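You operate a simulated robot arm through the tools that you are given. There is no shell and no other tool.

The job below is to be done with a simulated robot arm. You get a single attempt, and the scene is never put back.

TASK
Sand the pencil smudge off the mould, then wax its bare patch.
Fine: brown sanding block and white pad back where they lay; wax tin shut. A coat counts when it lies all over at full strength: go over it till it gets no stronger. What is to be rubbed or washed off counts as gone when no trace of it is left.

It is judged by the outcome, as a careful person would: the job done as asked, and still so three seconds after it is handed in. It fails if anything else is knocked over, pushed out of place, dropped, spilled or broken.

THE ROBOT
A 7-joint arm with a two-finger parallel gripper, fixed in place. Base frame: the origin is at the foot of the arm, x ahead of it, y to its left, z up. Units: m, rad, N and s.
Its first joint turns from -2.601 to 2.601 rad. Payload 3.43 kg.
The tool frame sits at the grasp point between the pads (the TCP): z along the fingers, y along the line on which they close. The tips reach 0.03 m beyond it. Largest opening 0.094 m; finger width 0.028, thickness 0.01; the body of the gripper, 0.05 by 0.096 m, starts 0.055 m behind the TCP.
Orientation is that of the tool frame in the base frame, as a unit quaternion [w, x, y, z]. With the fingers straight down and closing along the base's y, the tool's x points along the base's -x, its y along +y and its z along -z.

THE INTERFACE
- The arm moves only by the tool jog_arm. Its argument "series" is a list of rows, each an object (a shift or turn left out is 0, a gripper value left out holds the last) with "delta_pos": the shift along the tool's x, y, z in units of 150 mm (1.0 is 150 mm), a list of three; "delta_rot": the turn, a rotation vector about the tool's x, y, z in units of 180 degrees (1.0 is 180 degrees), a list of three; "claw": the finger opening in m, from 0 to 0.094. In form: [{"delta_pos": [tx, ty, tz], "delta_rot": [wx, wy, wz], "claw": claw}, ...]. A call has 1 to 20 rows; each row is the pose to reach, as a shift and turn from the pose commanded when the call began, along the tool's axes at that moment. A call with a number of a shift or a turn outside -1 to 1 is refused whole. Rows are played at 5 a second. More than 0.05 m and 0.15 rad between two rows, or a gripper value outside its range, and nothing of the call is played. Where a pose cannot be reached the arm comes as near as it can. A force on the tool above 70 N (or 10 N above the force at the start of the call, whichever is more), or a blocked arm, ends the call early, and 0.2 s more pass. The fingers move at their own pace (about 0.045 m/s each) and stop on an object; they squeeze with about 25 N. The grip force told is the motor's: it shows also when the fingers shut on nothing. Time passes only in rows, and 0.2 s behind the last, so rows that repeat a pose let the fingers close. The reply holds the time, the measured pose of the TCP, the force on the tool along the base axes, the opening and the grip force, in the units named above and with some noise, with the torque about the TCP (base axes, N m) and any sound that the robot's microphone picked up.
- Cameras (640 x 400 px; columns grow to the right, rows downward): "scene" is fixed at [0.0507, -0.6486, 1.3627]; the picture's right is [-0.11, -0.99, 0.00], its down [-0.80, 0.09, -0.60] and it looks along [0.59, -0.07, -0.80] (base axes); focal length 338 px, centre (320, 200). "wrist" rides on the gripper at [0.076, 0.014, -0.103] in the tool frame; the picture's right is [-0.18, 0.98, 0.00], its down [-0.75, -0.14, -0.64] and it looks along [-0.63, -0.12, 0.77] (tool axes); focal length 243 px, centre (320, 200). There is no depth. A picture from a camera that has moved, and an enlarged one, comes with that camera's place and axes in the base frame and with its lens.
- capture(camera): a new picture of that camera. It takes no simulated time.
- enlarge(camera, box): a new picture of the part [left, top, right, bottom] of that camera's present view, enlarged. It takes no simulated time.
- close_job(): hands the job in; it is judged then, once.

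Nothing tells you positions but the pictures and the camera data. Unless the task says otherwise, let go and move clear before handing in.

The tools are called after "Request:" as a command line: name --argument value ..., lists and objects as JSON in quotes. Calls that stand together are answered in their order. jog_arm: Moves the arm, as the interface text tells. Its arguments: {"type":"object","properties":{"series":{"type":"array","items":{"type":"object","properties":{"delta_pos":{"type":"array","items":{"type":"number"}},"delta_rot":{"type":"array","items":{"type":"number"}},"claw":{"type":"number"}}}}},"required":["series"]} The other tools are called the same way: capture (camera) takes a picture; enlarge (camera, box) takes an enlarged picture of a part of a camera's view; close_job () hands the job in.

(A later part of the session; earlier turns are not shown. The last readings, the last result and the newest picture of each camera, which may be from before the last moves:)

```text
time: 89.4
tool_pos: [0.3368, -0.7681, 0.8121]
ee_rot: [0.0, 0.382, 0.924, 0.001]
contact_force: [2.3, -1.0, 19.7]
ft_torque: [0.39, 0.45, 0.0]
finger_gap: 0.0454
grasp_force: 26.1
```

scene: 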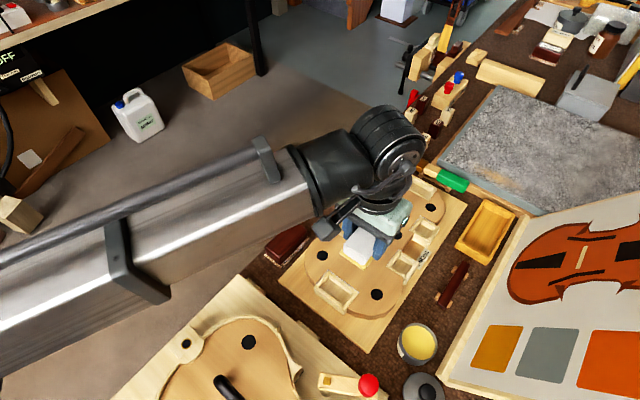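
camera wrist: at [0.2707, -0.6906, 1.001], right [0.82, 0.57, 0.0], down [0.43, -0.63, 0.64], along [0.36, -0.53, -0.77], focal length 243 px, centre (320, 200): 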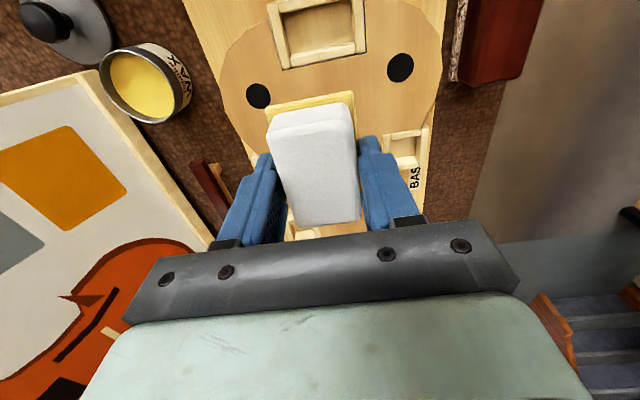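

Request:
jog_arm --series '[{"delta_pos": [0, 0, 0.007], "claw": 0.03}, {"delta_pos": [-0.05, 0, 0.007], "claw": 0.03}, {"delta_pos": [-0.1, 0, 0.007], "claw": 0.03}, {"delta_pos": [-0.05, 0, 0.007], "claw": 0.03}, {"delta_pos": [0, 0, 0.007], "claw": 0.03}, {"delta_pos": [0.05, 0, 0.007], "claw": 0.03}, {"delta_pos": [0.1, 0, 0.007], "claw": 0.03}, {"delta_pos": [0.05, 0, 0.007], "claw": 0.03}, {"delta_pos": [0, 0, 0.007], "claw": 0.03}, {"delta_pos": [0, 0, 0.007], "claw": 0.03}]'

Request:
enlarge --camera "scene" --box '[300, 220, 420, 295]'

Request:
enlarge --camera "wrist" --box '[170, 0, 460, 190]'

```text
time: 91.6
tool_pos: [0.3366, -0.7672, 0.8115]
ee_rot: [0.0, 0.382, 0.924, 0.001]
contact_force: [-11.0, 11.0, 35.1]
ft_torque: [0.33, 0.43, -0.04]
finger_gap: 0.0453
grasp_force: 24.7
```

```text
5.33 times, centred on (360, 258) of scene
camera zoom: at [0.0507, -0.6486, 1.3627], right [-0.11, -0.99, 0.0], down [-0.8, 0.09, -0.6], along [0.59, -0.07, -0.8], focal length 1802 px, centre (107, -107)
```

zoom: 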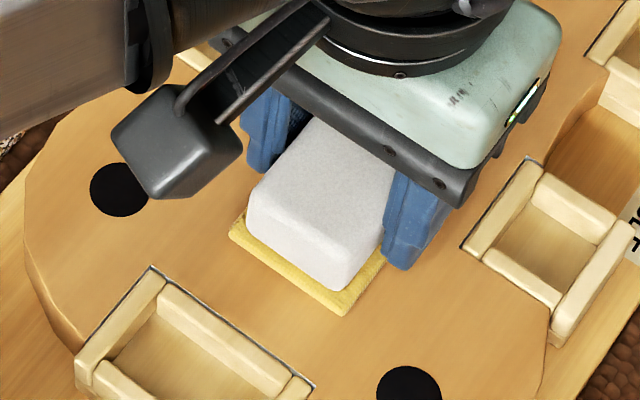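

```text
2.11 times, centred on (315, 95) of wrist
camera zoom: at [0.2927, -0.7043, 0.9142], right [0.82, 0.57, 0.0], down [0.43, -0.63, 0.64], along [0.36, -0.53, -0.77], focal length 511 px, centre (330, 421)
```

zoom: 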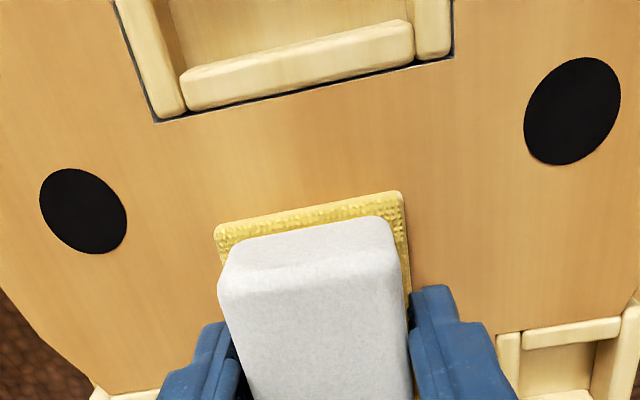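

I'll lift and move aside to see what the coat looks like so far.

Request:
jog_arm --series '[{"delta_pos": [0, 0, -0.1], "claw": 0.03}, {"delta_pos": [0.05, 0.15, -0.3], "claw": 0.03}, {"delta_pos": [0.05, 0.4, -0.4], "claw": 0.03}, {"delta_pos": [0.05, 0.6, -0.4], "claw": 0.03}, {"delta_pos": [0.05, 0.6, -0.4], "claw": 0.03}]'

Request:
enlarge --camera "scene" --box '[300, 210, 428, 290]'

Request:
enlarge --camera "wrist" --box '[90, 50, 290, 200]'

Request:
capture --camera "scene"

```text
time: 92.8
tool_pos: [0.397, -0.6979, 0.8712]
ee_rot: [-0.001, 0.382, 0.924, 0.0]
contact_force: [1.1, 0.1, -0.1]
ft_torque: [0.0, 0.01, 0.04]
finger_gap: 0.0455
grasp_force: 25.3
```

```text
5.00 times, centred on (364, 250) of scene
camera zoom: at [0.0507, -0.6486, 1.3627], right [-0.11, -0.99, 0.0], down [-0.8, 0.09, -0.6], along [0.59, -0.07, -0.8], focal length 1689 px, centre (100, -50)
```

zoom: 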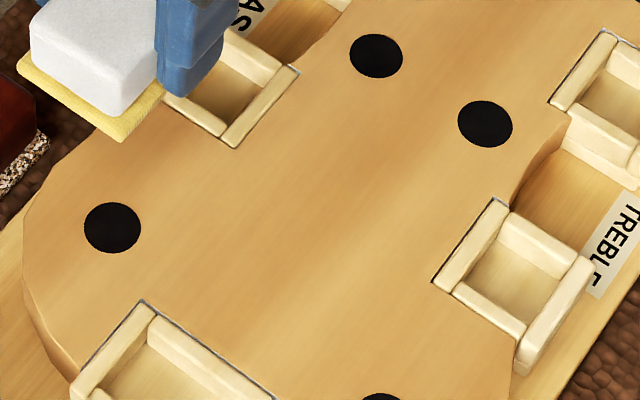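

```text
2.67 times, centred on (190, 125) of wrist
camera zoom: at [0.3522, -0.6366, 0.9734], right [0.82, 0.57, 0.0], down [0.43, -0.63, 0.64], along [0.36, -0.53, -0.77], focal length 647 px, centre (667, 400)
```

zoom: 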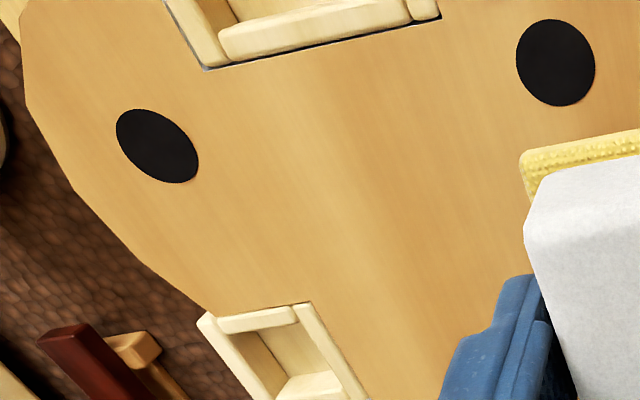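

```text
taken
```

scene: 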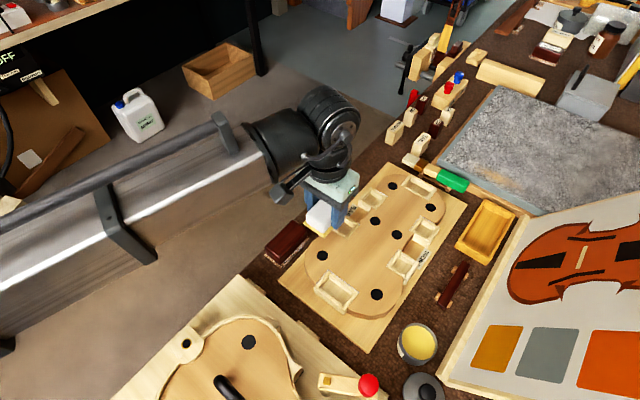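

No coat shows there, so the bare patch must be elsewhere on the mould. I'll look closely at the rest of it.

Request:
enlarge --camera "scene" --box '[360, 165, 440, 215]'

Request:
enlarge --camera "scene" --box '[350, 195, 430, 245]'

Request:
enlarge --camera "scene" --box '[330, 230, 410, 280]'

Request:
enlarge --camera "scene" --box '[300, 240, 380, 290]'

Request:
enlarge --camera "scene" --box '[330, 270, 410, 320]'

Request:
enlarge --camera "scene" --box '[270, 150, 480, 360]'

```text
8.00 times, centred on (400, 190) of scene
camera zoom: at [0.0507, -0.6486, 1.3627], right [-0.11, -0.99, 0.0], down [-0.8, 0.09, -0.6], along [0.59, -0.07, -0.8], focal length 2703 px, centre (-320, 280)
```

zoom: 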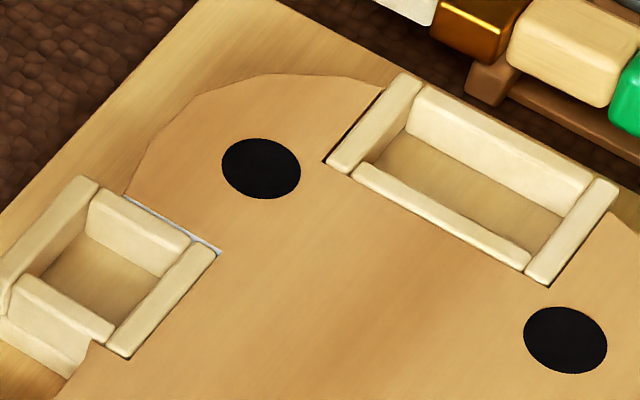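

```text
8.00 times, centred on (390, 220) of scene
camera zoom: at [0.0507, -0.6486, 1.3627], right [-0.11, -0.99, 0.0], down [-0.8, 0.09, -0.6], along [0.59, -0.07, -0.8], focal length 2703 px, centre (-240, 40)
```

zoom: 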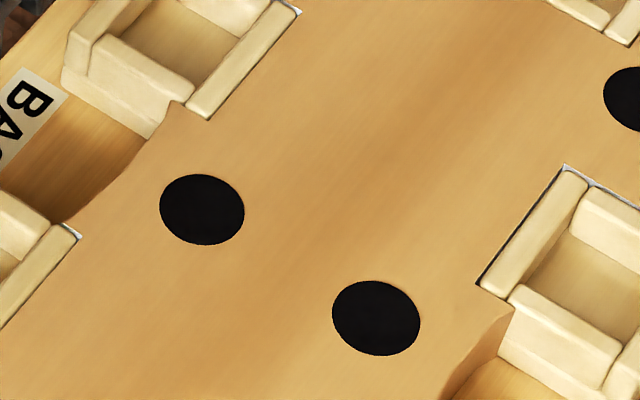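

```text
8.00 times, centred on (370, 255) of scene
camera zoom: at [0.0507, -0.6486, 1.3627], right [-0.11, -0.99, 0.0], down [-0.8, 0.09, -0.6], along [0.59, -0.07, -0.8], focal length 2703 px, centre (-80, -240)
```

zoom: 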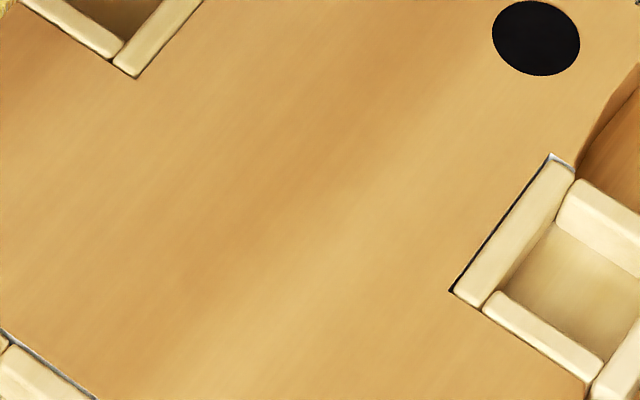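

```text
8.00 times, centred on (340, 265) of scene
camera zoom: at [0.0507, -0.6486, 1.3627], right [-0.11, -0.99, 0.0], down [-0.8, 0.09, -0.6], along [0.59, -0.07, -0.8], focal length 2703 px, centre (160, -320)
```

zoom: 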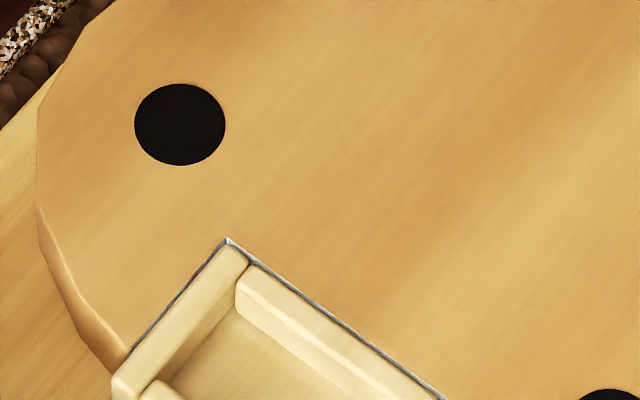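

```text
8.00 times, centred on (370, 295) of scene
camera zoom: at [0.0507, -0.6486, 1.3627], right [-0.11, -0.99, 0.0], down [-0.8, 0.09, -0.6], along [0.59, -0.07, -0.8], focal length 2703 px, centre (-80, -560)
```

zoom: 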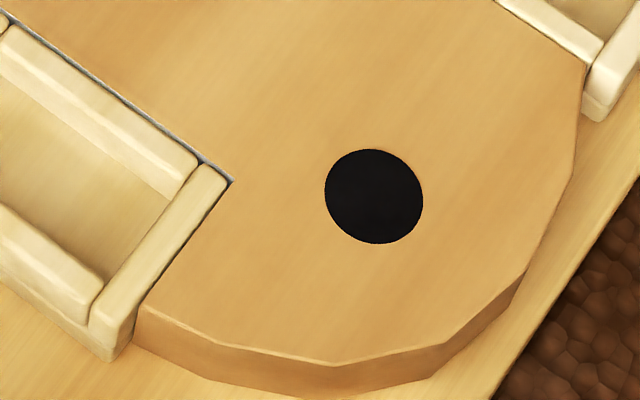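

```text
1.90 times, centred on (375, 255) of scene
camera zoom: at [0.0507, -0.6486, 1.3627], right [-0.11, -0.99, 0.0], down [-0.8, 0.09, -0.6], along [0.59, -0.07, -0.8], focal length 644 px, centre (215, 95)
```

zoom: 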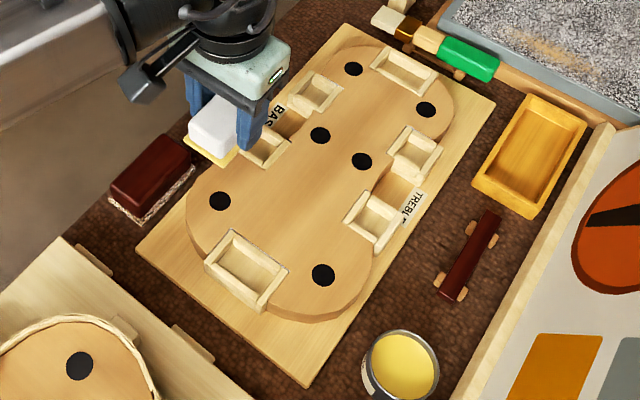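

Nothing obvious in this view. I'll raise the hand and hold the wrist camera over the mould's upper half for a different angle.

Request:
jog_arm --series '[{"delta_pos": [0, 0, -0.3], "claw": 0.03}, {"delta_pos": [-0.15, -0.1, -0.5], "claw": 0.03}, {"delta_pos": [-0.4, -0.25, -0.6], "claw": 0.03}, {"delta_pos": [-0.65, -0.4, -0.68], "claw": 0.03}, {"delta_pos": [-0.9, -0.5, -0.68], "claw": 0.03}, {"delta_pos": [-1.0, -0.55, -0.68], "claw": 0.03}, {"delta_pos": [-1.0, -0.55, -0.68], "claw": 0.03}]'

Request:
capture --camera "wrist"

Request:
enlarge --camera "wrist" --box '[180, 0, 460, 175]'

```text
time: 94.4
tool_pos: [0.445, -0.864, 0.9723]
ee_rot: [0.0, 0.382, 0.924, 0.001]
contact_force: [-0.7, -0.6, -0.2]
ft_torque: [-0.03, 0.0, 0.02]
finger_gap: 0.0456
grasp_force: 24.9
```

```text
taken
camera wrist: at [0.4007, -0.802, 1.0744], right [0.82, 0.57, 0.0], down [0.43, -0.63, 0.64], along [0.36, -0.53, -0.77], focal length 243 px, centre (320, 200)
```

wrist: 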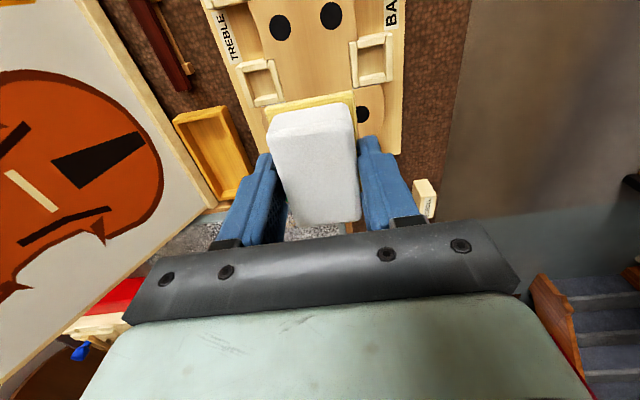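

```text
2.29 times, centred on (320, 88) of wrist
camera zoom: at [0.4007, -0.802, 1.0744], right [0.82, 0.57, 0.0], down [0.43, -0.63, 0.64], along [0.36, -0.53, -0.77], focal length 555 px, centre (320, 457)
```

zoom: 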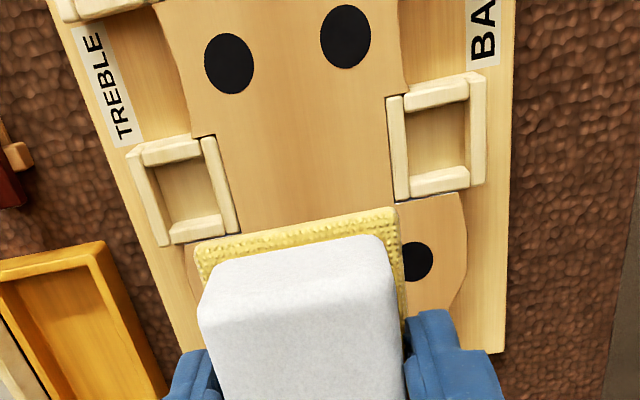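

Request:
jog_arm --series '[{"delta_pos": [0, 0.25, 0], "claw": 0.03}, {"delta_pos": [0, 0.5, 0], "claw": 0.03}, {"delta_pos": [0.04, 0.75, 0], "claw": 0.03}, {"delta_pos": [0.04, 0.75, 0.15], "claw": 0.03}, {"delta_pos": [0.04, 0.75, 0.15], "claw": 0.03}]'

Request:
capture --camera "wrist"

Request:
enlarge --camera "wrist" --box '[60, 0, 320, 220]'

Request:
enlarge --camera "wrist" --box '[140, 80, 280, 200]'

```text
time: 95.6
tool_pos: [0.5191, -0.7786, 0.9494]
ee_rot: [0.0, 0.382, 0.924, 0.001]
contact_force: [0.5, 0.1, 0.0]
ft_torque: [0.01, 0.01, 0.0]
finger_gap: 0.0455
grasp_force: 25.0
```

```text
taken
camera wrist: at [0.4755, -0.7178, 1.0514], right [0.82, 0.57, 0.0], down [0.43, -0.63, 0.64], along [0.36, -0.53, -0.77], focal length 243 px, centre (320, 200)
```

wrist: 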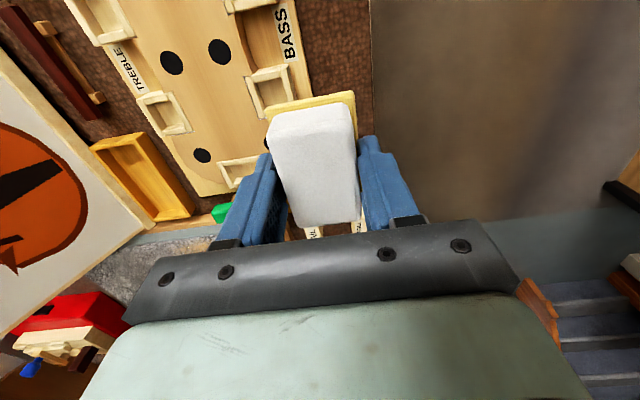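

```text
1.82 times, centred on (190, 110) of wrist
camera zoom: at [0.4755, -0.7178, 1.0514], right [0.82, 0.57, 0.0], down [0.43, -0.63, 0.64], along [0.36, -0.53, -0.77], focal length 441 px, centre (556, 364)
```

zoom: 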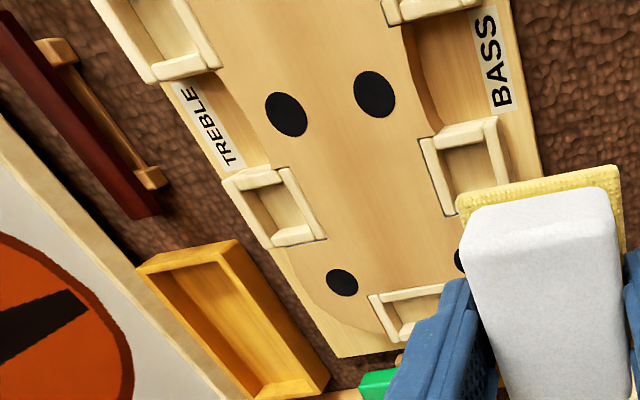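

```text
3.33 times, centred on (210, 140) of wrist
camera zoom: at [0.4755, -0.7178, 1.0514], right [0.82, 0.57, 0.0], down [0.43, -0.63, 0.64], along [0.36, -0.53, -0.77], focal length 809 px, centre (687, 400)
```

zoom: 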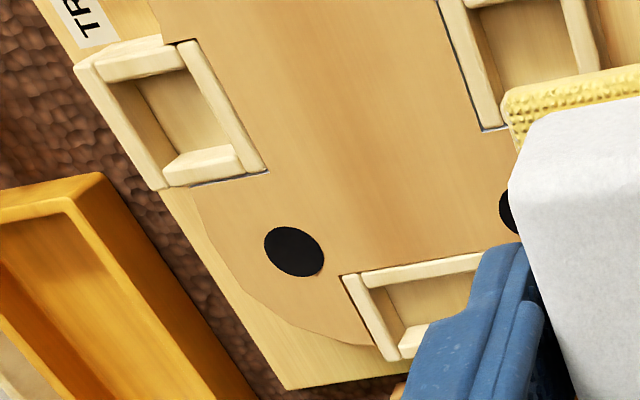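

I still see no separate patch; only the sanded place itself may count as bare. I'll go back there and rub more thoroughly, then compare closely.

Request:
jog_arm --series '[{"delta_pos": [0.2, -0.18, 0], "claw": 0.03}, {"delta_pos": [0.4, -0.36, 0], "claw": 0.03}, {"delta_pos": [0.6, -0.53, 0], "claw": 0.03}, {"delta_pos": [0.8, -0.7, 0], "claw": 0.03}, {"delta_pos": [0.91, -0.8, 0], "claw": 0.03}, {"delta_pos": [0.91, -0.8, 0.3], "claw": 0.03}, {"delta_pos": [0.91, -0.8, 0.55], "claw": 0.03}, {"delta_pos": [0.91, -0.8, 0.8], "claw": 0.03}, {"delta_pos": [0.91, -0.8, 0.88], "claw": 0.03}, {"delta_pos": [0.91, -0.8, 0.91], "claw": 0.03}, {"delta_pos": [0.91, -0.8, 0.93], "claw": 0.03}, {"delta_pos": [0.91, -0.8, 0.93], "claw": 0.03}]'

```text
time: 98.2
tool_pos: [0.3361, -0.7665, 0.8128]
ee_rot: [0.002, 0.381, 0.924, 0.001]
contact_force: [-0.8, 0.3, 33.2]
ft_torque: [0.16, 0.21, -0.01]
finger_gap: 0.0455
grasp_force: 24.8
```

Request:
jog_arm --series '[{"delta_pos": [-0.05, 0, 0], "claw": 0.03}, {"delta_pos": [-0.1, 0, 0], "claw": 0.03}, {"delta_pos": [-0.05, 0, 0], "claw": 0.03}, {"delta_pos": [0, 0, 0], "claw": 0.03}, {"delta_pos": [0.05, 0, 0], "claw": 0.03}, {"delta_pos": [0.1, 0, 0], "claw": 0.03}, {"delta_pos": [0.05, 0.02, 0], "claw": 0.03}, {"delta_pos": [0, 0.04, 0], "claw": 0.03}, {"delta_pos": [-0.05, 0.04, 0], "claw": 0.03}, {"delta_pos": [-0.1, 0.04, 0], "claw": 0.03}, {"delta_pos": [-0.05, 0.02, 0], "claw": 0.03}, {"delta_pos": [0, 0, 0], "claw": 0.03}, {"delta_pos": [0.05, -0.02, 0], "claw": 0.03}, {"delta_pos": [0.1, -0.04, 0], "claw": 0.03}, {"delta_pos": [0.05, -0.04, 0], "claw": 0.03}, {"delta_pos": [0, -0.04, 0], "claw": 0.03}, {"delta_pos": [-0.05, -0.04, 0], "claw": 0.03}, {"delta_pos": [-0.1, -0.04, 0], "claw": 0.03}, {"delta_pos": [-0.05, -0.02, 0], "claw": 0.03}, {"delta_pos": [0, 0, 0], "claw": 0.03}]'

Request:
jog_arm --series '[{"delta_pos": [0, 0, -0.1], "claw": 0.03}, {"delta_pos": [0.05, 0.15, -0.3], "claw": 0.03}, {"delta_pos": [0.05, 0.4, -0.4], "claw": 0.03}, {"delta_pos": [0.05, 0.6, -0.4], "claw": 0.03}, {"delta_pos": [0.05, 0.6, -0.4], "claw": 0.03}]'

Request:
enlarge --camera "scene" --box '[320, 220, 416, 280]'

Request:
enlarge --camera "wrist" --box '[90, 50, 290, 200]'

```text
time: 102.4
tool_pos: [0.3391, -0.7687, 0.8109]
ee_rot: [0.002, 0.381, 0.924, -0.001]
contact_force: [8.9, -17.4, 47.7]
ft_torque: [-0.31, 0.19, 0.12]
finger_gap: 0.0451
grasp_force: 24.9
```

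```text
time: 103.6
tool_pos: [0.3956, -0.6962, 0.8718]
ee_rot: [0.0, 0.382, 0.924, 0.001]
contact_force: [0.2, -0.3, -0.6]
ft_torque: [-0.03, -0.02, -0.04]
finger_gap: 0.0454
grasp_force: 26.1
```

```text
6.67 times, centred on (368, 250) of scene
camera zoom: at [0.0507, -0.6486, 1.3627], right [-0.11, -0.99, 0.0], down [-0.8, 0.09, -0.6], along [0.59, -0.07, -0.8], focal length 2252 px, centre (0, -133)
```

zoom: 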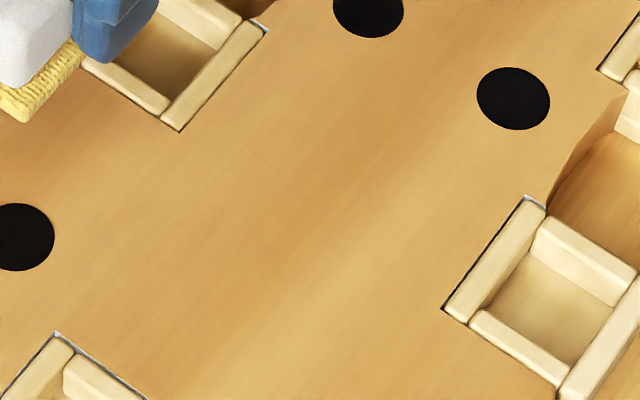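

```text
2.67 times, centred on (190, 125) of wrist
camera zoom: at [0.3522, -0.6356, 0.9737], right [0.82, 0.57, 0.0], down [0.43, -0.63, 0.64], along [0.36, -0.53, -0.77], focal length 647 px, centre (667, 400)
```

zoom: 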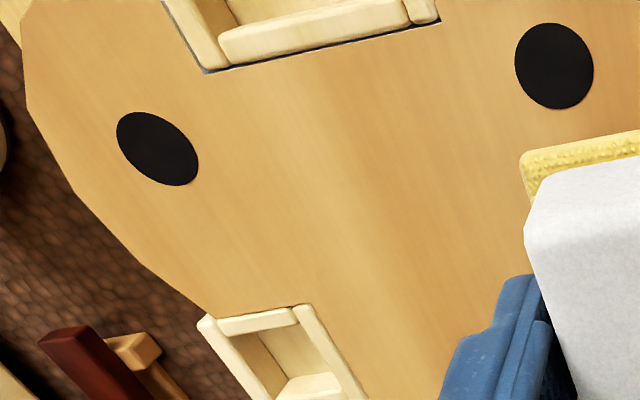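

The view there is unchanged. I'll inspect the mould more systematically at high magnification.

Request:
enlarge --camera "scene" --box '[375, 180, 425, 212]'

Request:
enlarge --camera "scene" --box '[355, 225, 405, 257]'

Request:
enlarge --camera "scene" --box '[335, 245, 385, 277]'

Request:
enlarge --camera "scene" --box '[350, 255, 400, 300]'

Request:
enlarge --camera "scene" --box '[304, 235, 354, 275]'

```text
12.50 times, centred on (400, 196) of scene
camera zoom: at [0.0507, -0.6486, 1.3627], right [-0.11, -0.99, 0.0], down [-0.8, 0.09, -0.6], along [0.59, -0.07, -0.8], focal length 4223 px, centre (-680, 250)
```

zoom: 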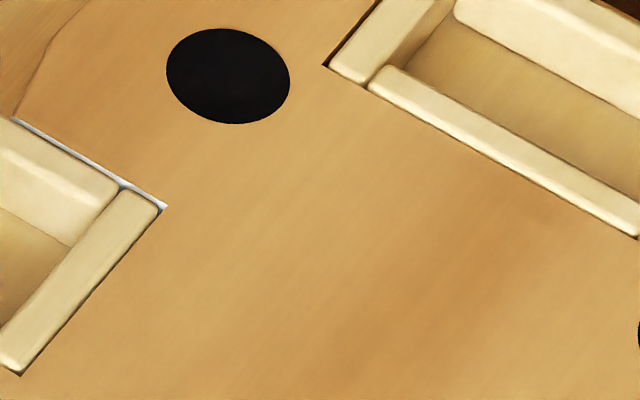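

```text
12.50 times, centred on (380, 241) of scene
camera zoom: at [0.0507, -0.6486, 1.3627], right [-0.11, -0.99, 0.0], down [-0.8, 0.09, -0.6], along [0.59, -0.07, -0.8], focal length 4223 px, centre (-430, -312)
```

zoom: 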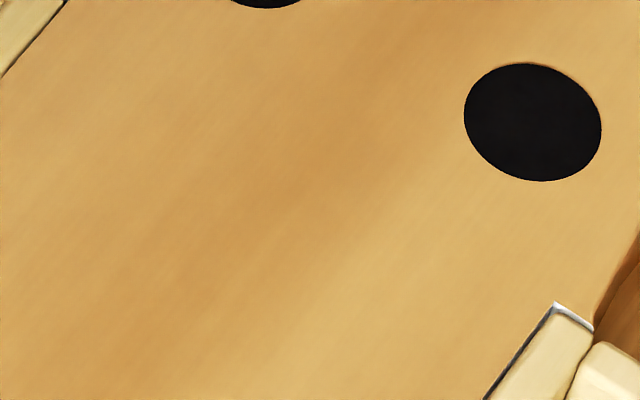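

```text
12.50 times, centred on (360, 261) of scene
camera zoom: at [0.0507, -0.6486, 1.3627], right [-0.11, -0.99, 0.0], down [-0.8, 0.09, -0.6], along [0.59, -0.07, -0.8], focal length 4223 px, centre (-180, -562)
```

zoom: 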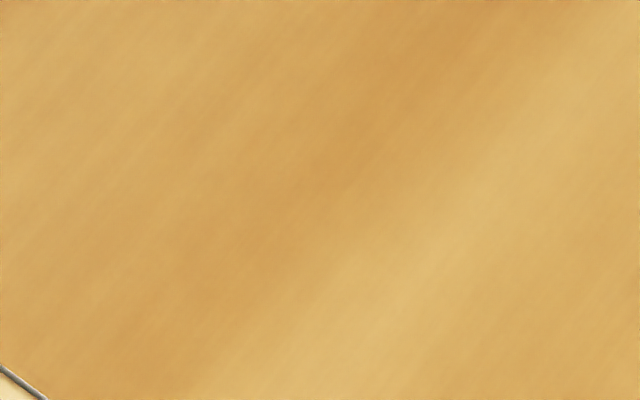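

```text
8.89 times, centred on (375, 278) of scene
camera zoom: at [0.0507, -0.6486, 1.3627], right [-0.11, -0.99, 0.0], down [-0.8, 0.09, -0.6], along [0.59, -0.07, -0.8], focal length 3003 px, centre (-169, -489)
```

zoom: 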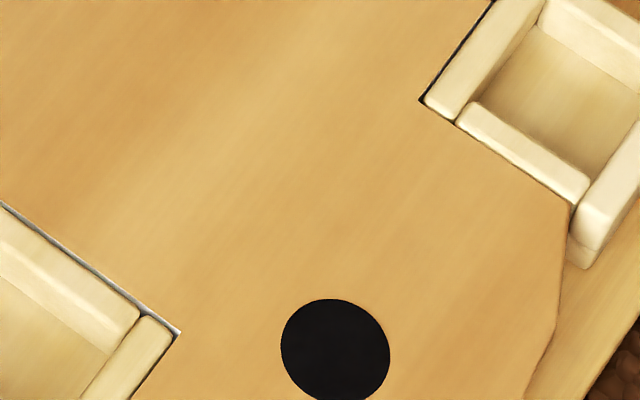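

```text
10.00 times, centred on (329, 255) of scene
camera zoom: at [0.0507, -0.6486, 1.3627], right [-0.11, -0.99, 0.0], down [-0.8, 0.09, -0.6], along [0.59, -0.07, -0.8], focal length 3378 px, centre (230, -350)
```

zoom: 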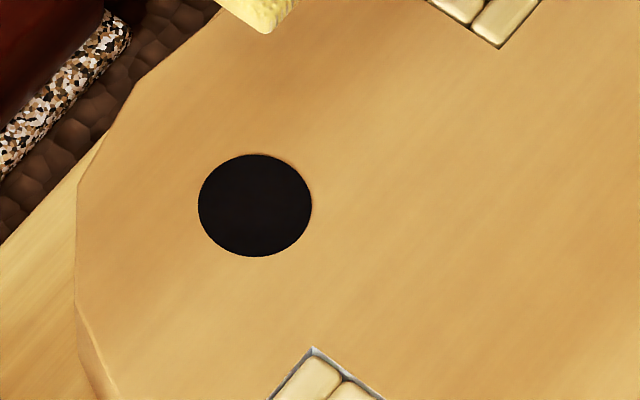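

Request:
enlarge --camera "scene" --box '[330, 190, 380, 230]'

Request:
enlarge --camera "scene" --box '[395, 215, 445, 255]'

Request:
enlarge --camera "scene" --box '[275, 255, 335, 300]'

Request:
enlarge --camera "scene" --box '[350, 270, 430, 350]'

Request:
enlarge --camera "scene" --box '[400, 165, 470, 240]'

```text
10.00 times, centred on (355, 210) of scene
camera zoom: at [0.0507, -0.6486, 1.3627], right [-0.11, -0.99, 0.0], down [-0.8, 0.09, -0.6], along [0.59, -0.07, -0.8], focal length 3378 px, centre (-30, 100)
```

zoom: 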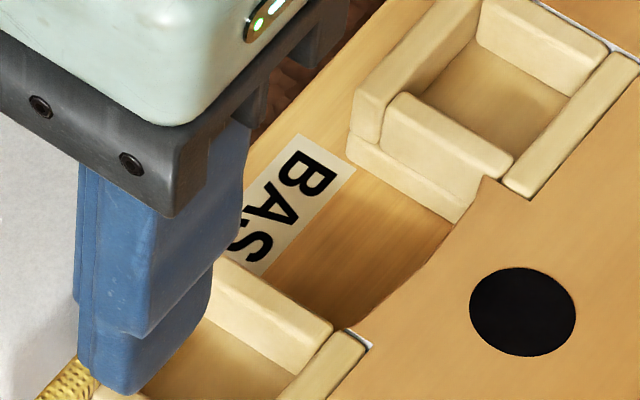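

```text
10.00 times, centred on (420, 235) of scene
camera zoom: at [0.0507, -0.6486, 1.3627], right [-0.11, -0.99, 0.0], down [-0.8, 0.09, -0.6], along [0.59, -0.07, -0.8], focal length 3378 px, centre (-680, -150)
```

zoom: 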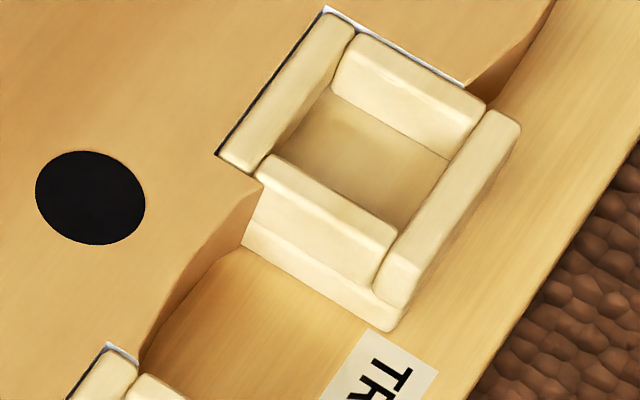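

```text
8.89 times, centred on (305, 278) of scene
camera zoom: at [0.0507, -0.6486, 1.3627], right [-0.11, -0.99, 0.0], down [-0.8, 0.09, -0.6], along [0.59, -0.07, -0.8], focal length 3003 px, centre (453, -489)
```

zoom: 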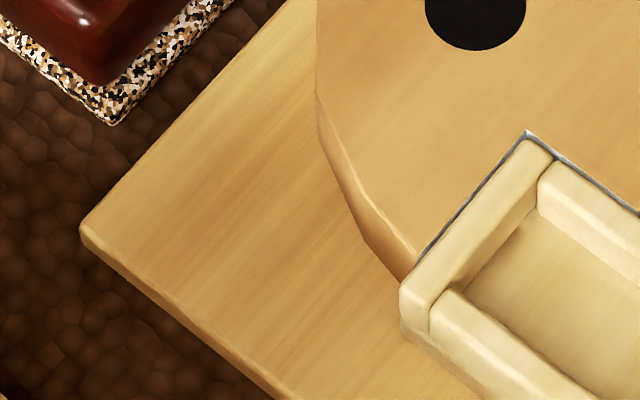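

```text
5.00 times, centred on (390, 310) of scene
camera zoom: at [0.0507, -0.6486, 1.3627], right [-0.11, -0.99, 0.0], down [-0.8, 0.09, -0.6], along [0.59, -0.07, -0.8], focal length 1689 px, centre (-30, -350)
```

zoom: 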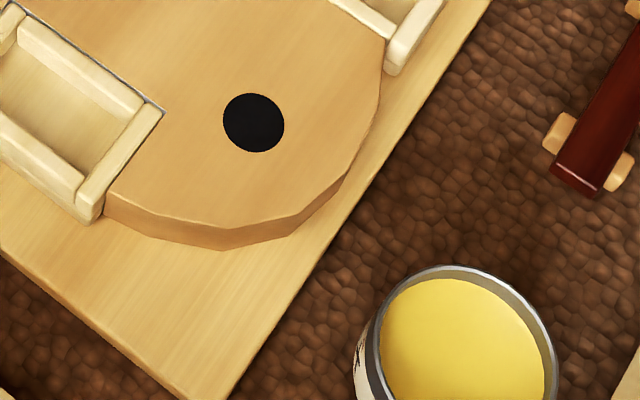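

```text
5.33 times, centred on (435, 202) of scene
camera zoom: at [0.0507, -0.6486, 1.3627], right [-0.11, -0.99, 0.0], down [-0.8, 0.09, -0.6], along [0.59, -0.07, -0.8], focal length 1802 px, centre (-293, 187)
```

zoom: 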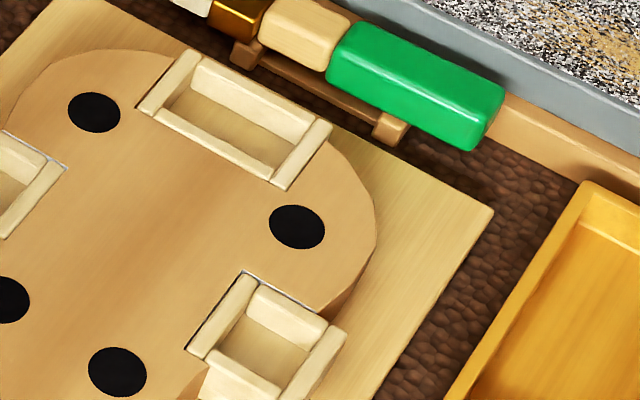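

There is a faint dull, darker patch in the centre of the upper bout, near scene pixel (409, 201), about the same size as the smudge was. I'll look at that spot more closely.

Request:
enlarge --camera "scene" --box '[388, 186, 430, 216]'

Request:
enlarge --camera "scene" --box '[376, 180, 440, 240]'

Request:
enlarge --camera "scene" --box '[300, 165, 460, 315]'

```text
13.33 times, centred on (409, 201) of scene
camera zoom: at [0.0507, -0.6486, 1.3627], right [-0.11, -0.99, 0.0], down [-0.8, 0.09, -0.6], along [0.59, -0.07, -0.8], focal length 4505 px, centre (-867, 187)
```

zoom: 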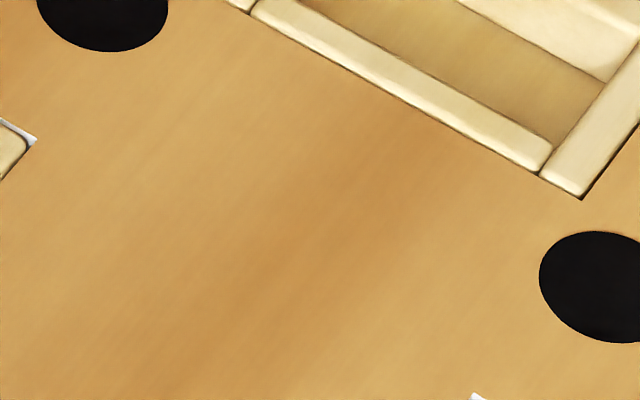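

```text
6.67 times, centred on (408, 210) of scene
camera zoom: at [0.0507, -0.6486, 1.3627], right [-0.11, -0.99, 0.0], down [-0.8, 0.09, -0.6], along [0.59, -0.07, -0.8], focal length 2252 px, centre (-267, 133)
```

zoom: 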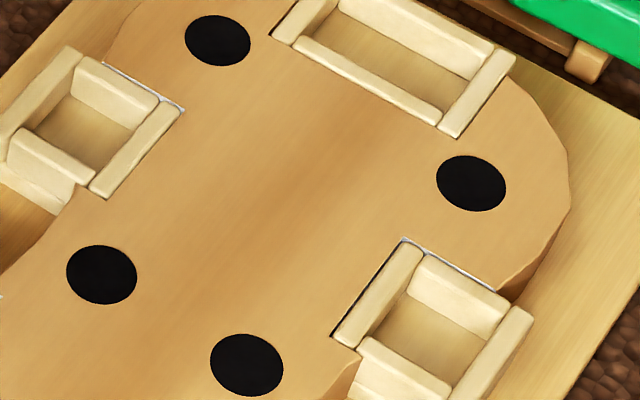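

```text
2.67 times, centred on (380, 240) of scene
camera zoom: at [0.0507, -0.6486, 1.3627], right [-0.11, -0.99, 0.0], down [-0.8, 0.09, -0.6], along [0.59, -0.07, -0.8], focal length 901 px, centre (160, 93)
```

zoom: 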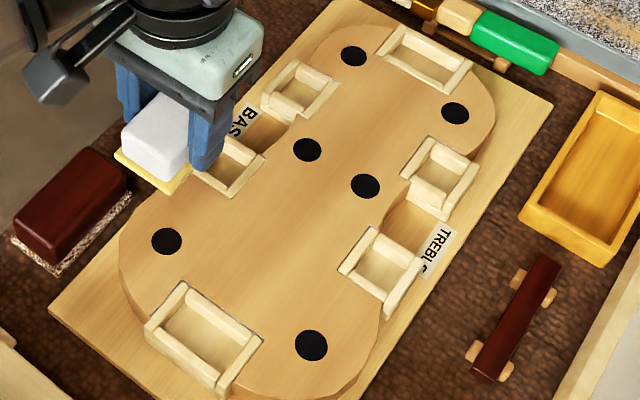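

Request:
enlarge --camera "scene" --box '[332, 230, 396, 280]'

Request:
enlarge --camera "scene" --box '[300, 210, 428, 290]'

Request:
enlarge --camera "wrist" --box '[160, 80, 260, 170]'

```text
8.00 times, centred on (364, 255) of scene
camera zoom: at [0.0507, -0.6486, 1.3627], right [-0.11, -0.99, 0.0], down [-0.8, 0.09, -0.6], along [0.59, -0.07, -0.8], focal length 2703 px, centre (-32, -240)
```

zoom: 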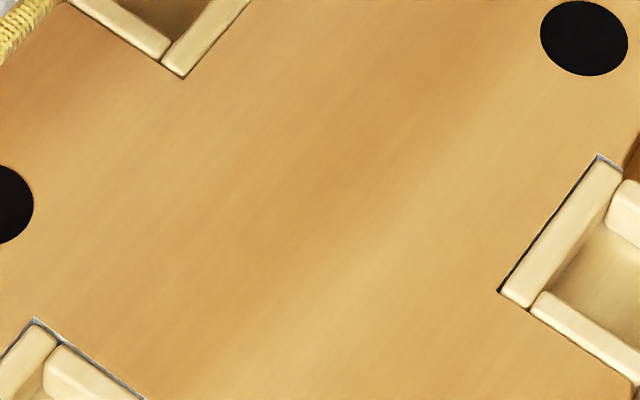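

```text
5.00 times, centred on (364, 250) of scene
camera zoom: at [0.0507, -0.6486, 1.3627], right [-0.11, -0.99, 0.0], down [-0.8, 0.09, -0.6], along [0.59, -0.07, -0.8], focal length 1689 px, centre (100, -50)
```

zoom: 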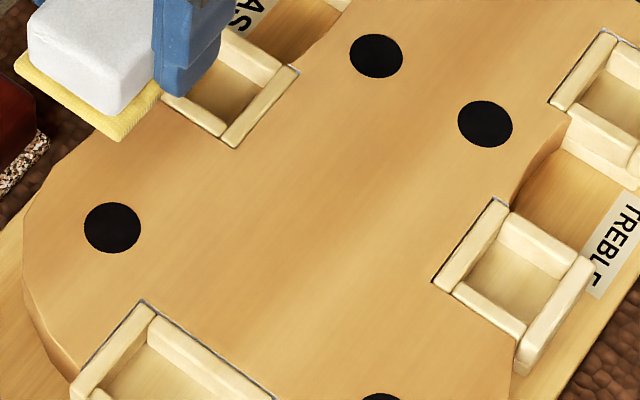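

```text
4.44 times, centred on (210, 125) of wrist
camera zoom: at [0.3522, -0.6356, 0.9737], right [0.82, 0.57, 0.0], down [0.43, -0.63, 0.64], along [0.36, -0.53, -0.77], focal length 1078 px, centre (809, 533)
```

zoom: 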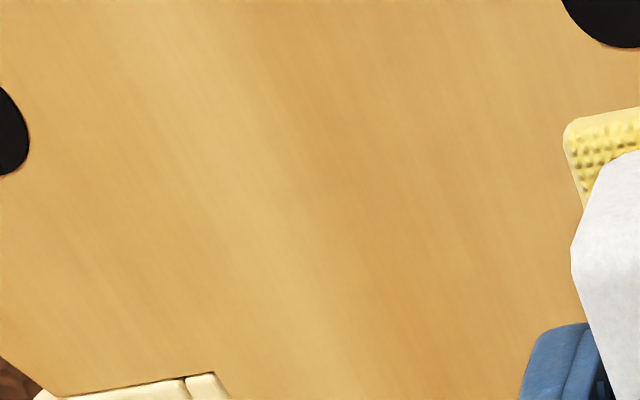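

Request:
enlarge --camera "scene" --box '[392, 228, 442, 272]'

Request:
enlarge --camera "scene" --box '[310, 255, 370, 315]'

Request:
capture --camera "wrist"

```text
9.09 times, centred on (417, 250) of scene
camera zoom: at [0.0507, -0.6486, 1.3627], right [-0.11, -0.99, 0.0], down [-0.8, 0.09, -0.6], along [0.59, -0.07, -0.8], focal length 3071 px, centre (-562, -254)
```

zoom: 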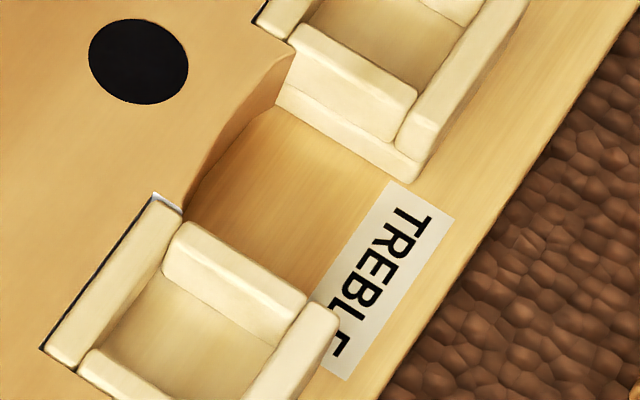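

```text
6.67 times, centred on (340, 285) of scene
camera zoom: at [0.0507, -0.6486, 1.3627], right [-0.11, -0.99, 0.0], down [-0.8, 0.09, -0.6], along [0.59, -0.07, -0.8], focal length 2252 px, centre (187, -367)
```

zoom: 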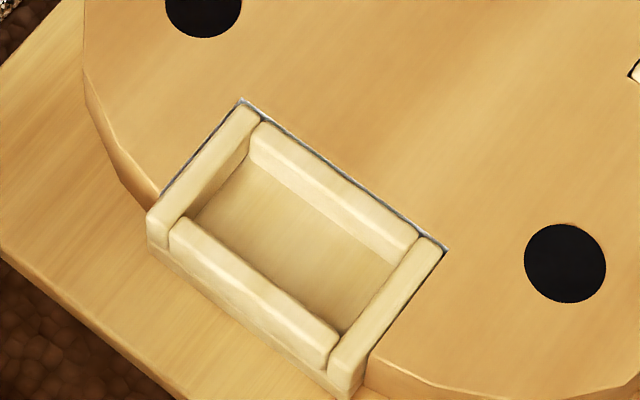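

```text
taken
camera wrist: at [0.3522, -0.6356, 0.9737], right [0.82, 0.57, 0.0], down [0.43, -0.63, 0.64], along [0.36, -0.53, -0.77], focal length 243 px, centre (320, 200)
```

wrist: 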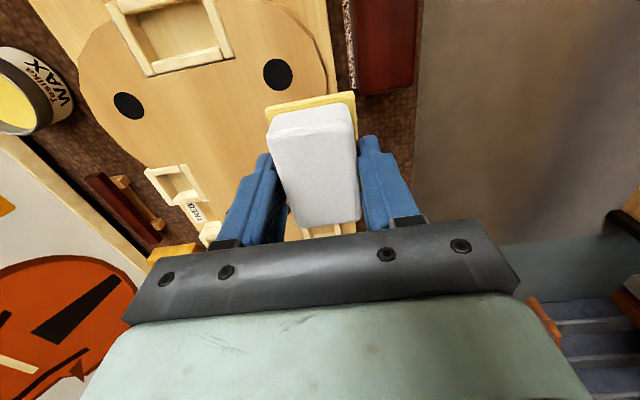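

No separate patch is visible anywhere, so I'll let the wax show it: I'll press lightly and draw the pad along the mould's centre line towards the upper bout, then look for where a coat takes.

Request:
jog_arm --series '[{"delta_pos": [0, -0.2, 0], "claw": 0.03}, {"delta_pos": [0, -0.4, 0], "claw": 0.03}, {"delta_pos": [-0.05, -0.6, 0.1], "claw": 0.03}, {"delta_pos": [-0.05, -0.6, 0.3], "claw": 0.03}, {"delta_pos": [-0.05, -0.6, 0.37], "claw": 0.03}, {"delta_pos": [-0.05, -0.6, 0.39], "claw": 0.03}, {"delta_pos": [-0.05, -0.6, 0.398], "claw": 0.03}, {"delta_pos": [-0.05, -0.6, 0.398], "claw": 0.03}]'

```text
time: 105.4
tool_pos: [0.3386, -0.7674, 0.8122]
ee_rot: [0.0, 0.382, 0.924, 0.001]
contact_force: [-2.2, -0.4, 20.4]
ft_torque: [-0.23, -0.05, 0.0]
finger_gap: 0.0456
grasp_force: 24.9
```

Request:
jog_arm --series '[{"delta_pos": [-0.05, 0.02, 0], "claw": 0.03}, {"delta_pos": [-0.1, 0.03, 0], "claw": 0.03}, {"delta_pos": [-0.15, 0.03, 0], "claw": 0.03}, {"delta_pos": [-0.2, 0.03, 0], "claw": 0.03}, {"delta_pos": [-0.25, 0.03, 0], "claw": 0.03}, {"delta_pos": [-0.3, 0.03, 0], "claw": 0.03}, {"delta_pos": [-0.35, 0.03, 0], "claw": 0.03}, {"delta_pos": [-0.4, 0.03, 0], "claw": 0.03}, {"delta_pos": [-0.45, 0.03, 0], "claw": 0.03}, {"delta_pos": [-0.5, 0.03, 0], "claw": 0.03}, {"delta_pos": [-0.55, 0.03, 0], "claw": 0.03}, {"delta_pos": [-0.6, 0.03, 0], "claw": 0.03}]'

Request:
enlarge --camera "scene" --box '[320, 190, 448, 290]'

```text
time: 108.0
tool_pos: [0.4036, -0.8266, 0.8104]
ee_rot: [0.001, 0.382, 0.924, 0.0]
contact_force: [-8.8, 8.2, 31.7]
ft_torque: [0.11, 0.22, 0.0]
finger_gap: 0.0459
grasp_force: 25.2
```

```text
4.00 times, centred on (384, 240) of scene
camera zoom: at [0.0507, -0.6486, 1.3627], right [-0.11, -0.99, 0.0], down [-0.8, 0.09, -0.6], along [0.59, -0.07, -0.8], focal length 1351 px, centre (64, 40)
```

zoom: 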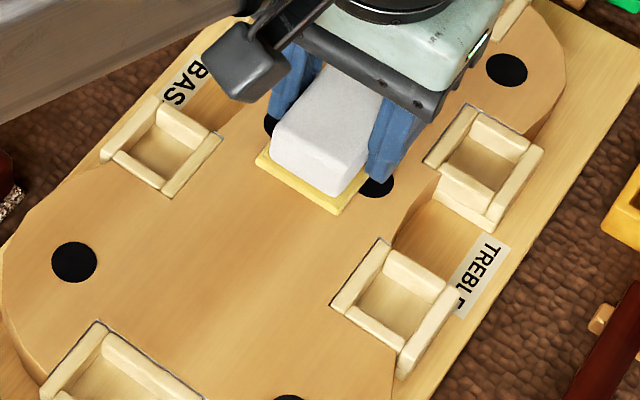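

Request:
jog_arm --series '[{"delta_pos": [-0.05, 0, 0], "claw": 0.03}, {"delta_pos": [-0.1, 0, 0], "claw": 0.03}, {"delta_pos": [-0.15, 0, 0], "claw": 0.03}, {"delta_pos": [-0.2, 0, 0], "claw": 0.03}, {"delta_pos": [-0.25, 0, 0], "claw": 0.03}, {"delta_pos": [-0.3, 0, 0], "claw": 0.03}, {"delta_pos": [-0.35, 0, 0], "claw": 0.03}, {"delta_pos": [-0.4, 0, 0], "claw": 0.03}, {"delta_pos": [-0.43, 0, 0], "claw": 0.03}, {"delta_pos": [-0.38, 0, 0], "claw": 0.03}, {"delta_pos": [-0.33, 0, 0], "claw": 0.03}]'

Request:
enlarge --camera "scene" --box '[340, 160, 468, 260]'

Request:
capture --camera "wrist"

```text
time: 110.4
tool_pos: [0.4413, -0.8635, 0.8119]
ee_rot: [0.002, 0.382, 0.924, 0.0]
contact_force: [11.3, -10.7, 34.4]
ft_torque: [-0.2, -0.09, -0.03]
finger_gap: 0.0457
grasp_force: 25.0
```

```text
4.00 times, centred on (404, 210) of scene
camera zoom: at [0.0507, -0.6486, 1.3627], right [-0.11, -0.99, 0.0], down [-0.8, 0.09, -0.6], along [0.59, -0.07, -0.8], focal length 1351 px, centre (-16, 160)
```

zoom: 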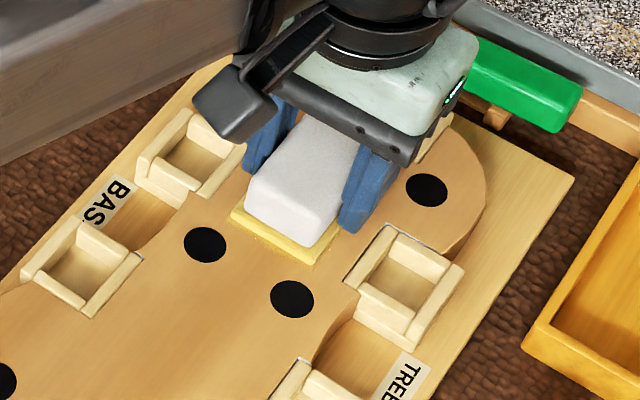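

```text
taken
camera wrist: at [0.397, -0.8017, 0.9137], right [0.82, 0.57, 0.0], down [0.43, -0.63, 0.64], along [0.37, -0.53, -0.76], focal length 243 px, centre (320, 200)
```

wrist: 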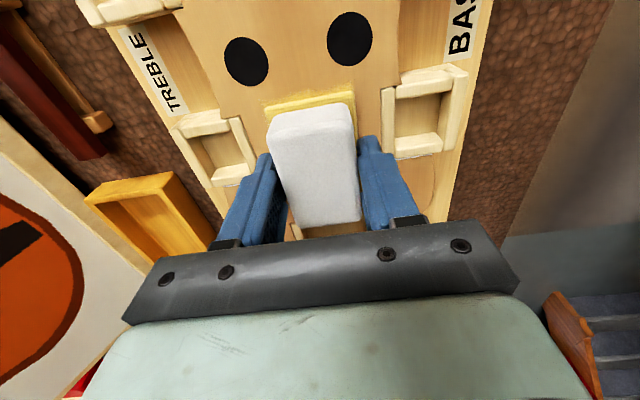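

There's a yellow fleck beside the pad here in the upper bout. I'll lift and look.

Request:
jog_arm --series '[{"delta_pos": [0, 0, -0.1], "claw": 0.03}, {"delta_pos": [0.1, 0, -0.3], "claw": 0.03}, {"delta_pos": [0.35, 0.05, -0.4], "claw": 0.03}, {"delta_pos": [0.6, 0.2, -0.4], "claw": 0.03}, {"delta_pos": [0.8, 0.4, -0.4], "claw": 0.03}, {"delta_pos": [0.8, 0.4, -0.4], "claw": 0.03}]'

Request:
enlarge --camera "scene" --box '[360, 165, 440, 225]'

Request:
enlarge --camera "scene" --box '[300, 165, 460, 315]'

```text
time: 111.8
tool_pos: [0.3965, -0.7359, 0.8716]
ee_rot: [-0.001, 0.381, 0.924, 0.001]
contact_force: [-0.6, -0.1, -0.4]
ft_torque: [0.01, 0.01, -0.01]
finger_gap: 0.0453
grasp_force: 25.4
```

```text
6.67 times, centred on (400, 195) of scene
camera zoom: at [0.0507, -0.6486, 1.3627], right [-0.11, -0.99, 0.0], down [-0.8, 0.09, -0.6], along [0.59, -0.07, -0.8], focal length 2252 px, centre (-213, 233)
```

zoom: 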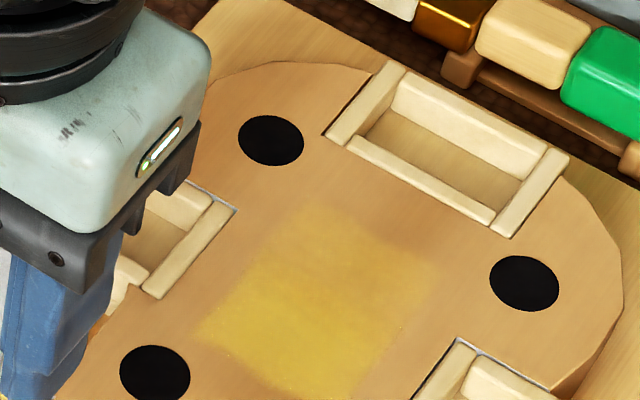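

```text
2.67 times, centred on (380, 240) of scene
camera zoom: at [0.0507, -0.6486, 1.3627], right [-0.11, -0.99, 0.0], down [-0.8, 0.09, -0.6], along [0.59, -0.07, -0.8], focal length 901 px, centre (160, 93)
```

zoom: 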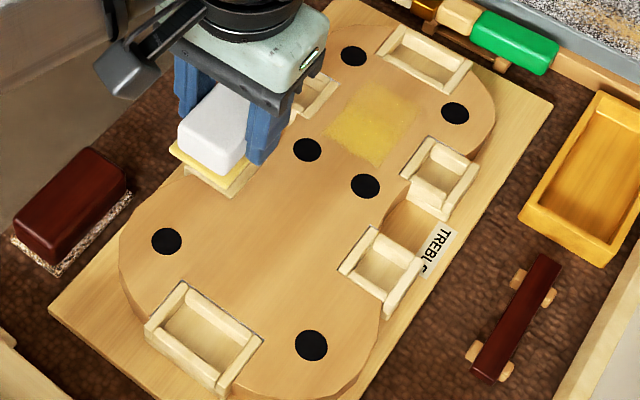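

The patch has shown itself: a yellow coat is taking in the upper bout, spanning about x_tool −0.888 to −0.956 around (0.44, −0.86). I'll go back and work over it properly.

Request:
jog_arm --series '[{"delta_pos": [-0.2, -0.2, 0], "claw": 0.03}, {"delta_pos": [-0.45, -0.35, 0], "claw": 0.03}, {"delta_pos": [-0.7, -0.4, 0], "claw": 0.03}, {"delta_pos": [-0.8, -0.4, 0.1], "claw": 0.03}, {"delta_pos": [-0.8, -0.4, 0.3], "claw": 0.03}, {"delta_pos": [-0.8, -0.4, 0.37], "claw": 0.03}, {"delta_pos": [-0.8, -0.4, 0.39], "claw": 0.03}, {"delta_pos": [-0.8, -0.4, 0.4], "claw": 0.03}, {"delta_pos": [-0.8, -0.4, 0.4], "claw": 0.03}]'

```text
time: 113.8
tool_pos: [0.4393, -0.863, 0.8122]
ee_rot: [0.001, 0.382, 0.924, 0.001]
contact_force: [-0.5, 1.9, 16.0]
ft_torque: [-0.16, -0.06, 0.01]
finger_gap: 0.0455
grasp_force: 24.9
```

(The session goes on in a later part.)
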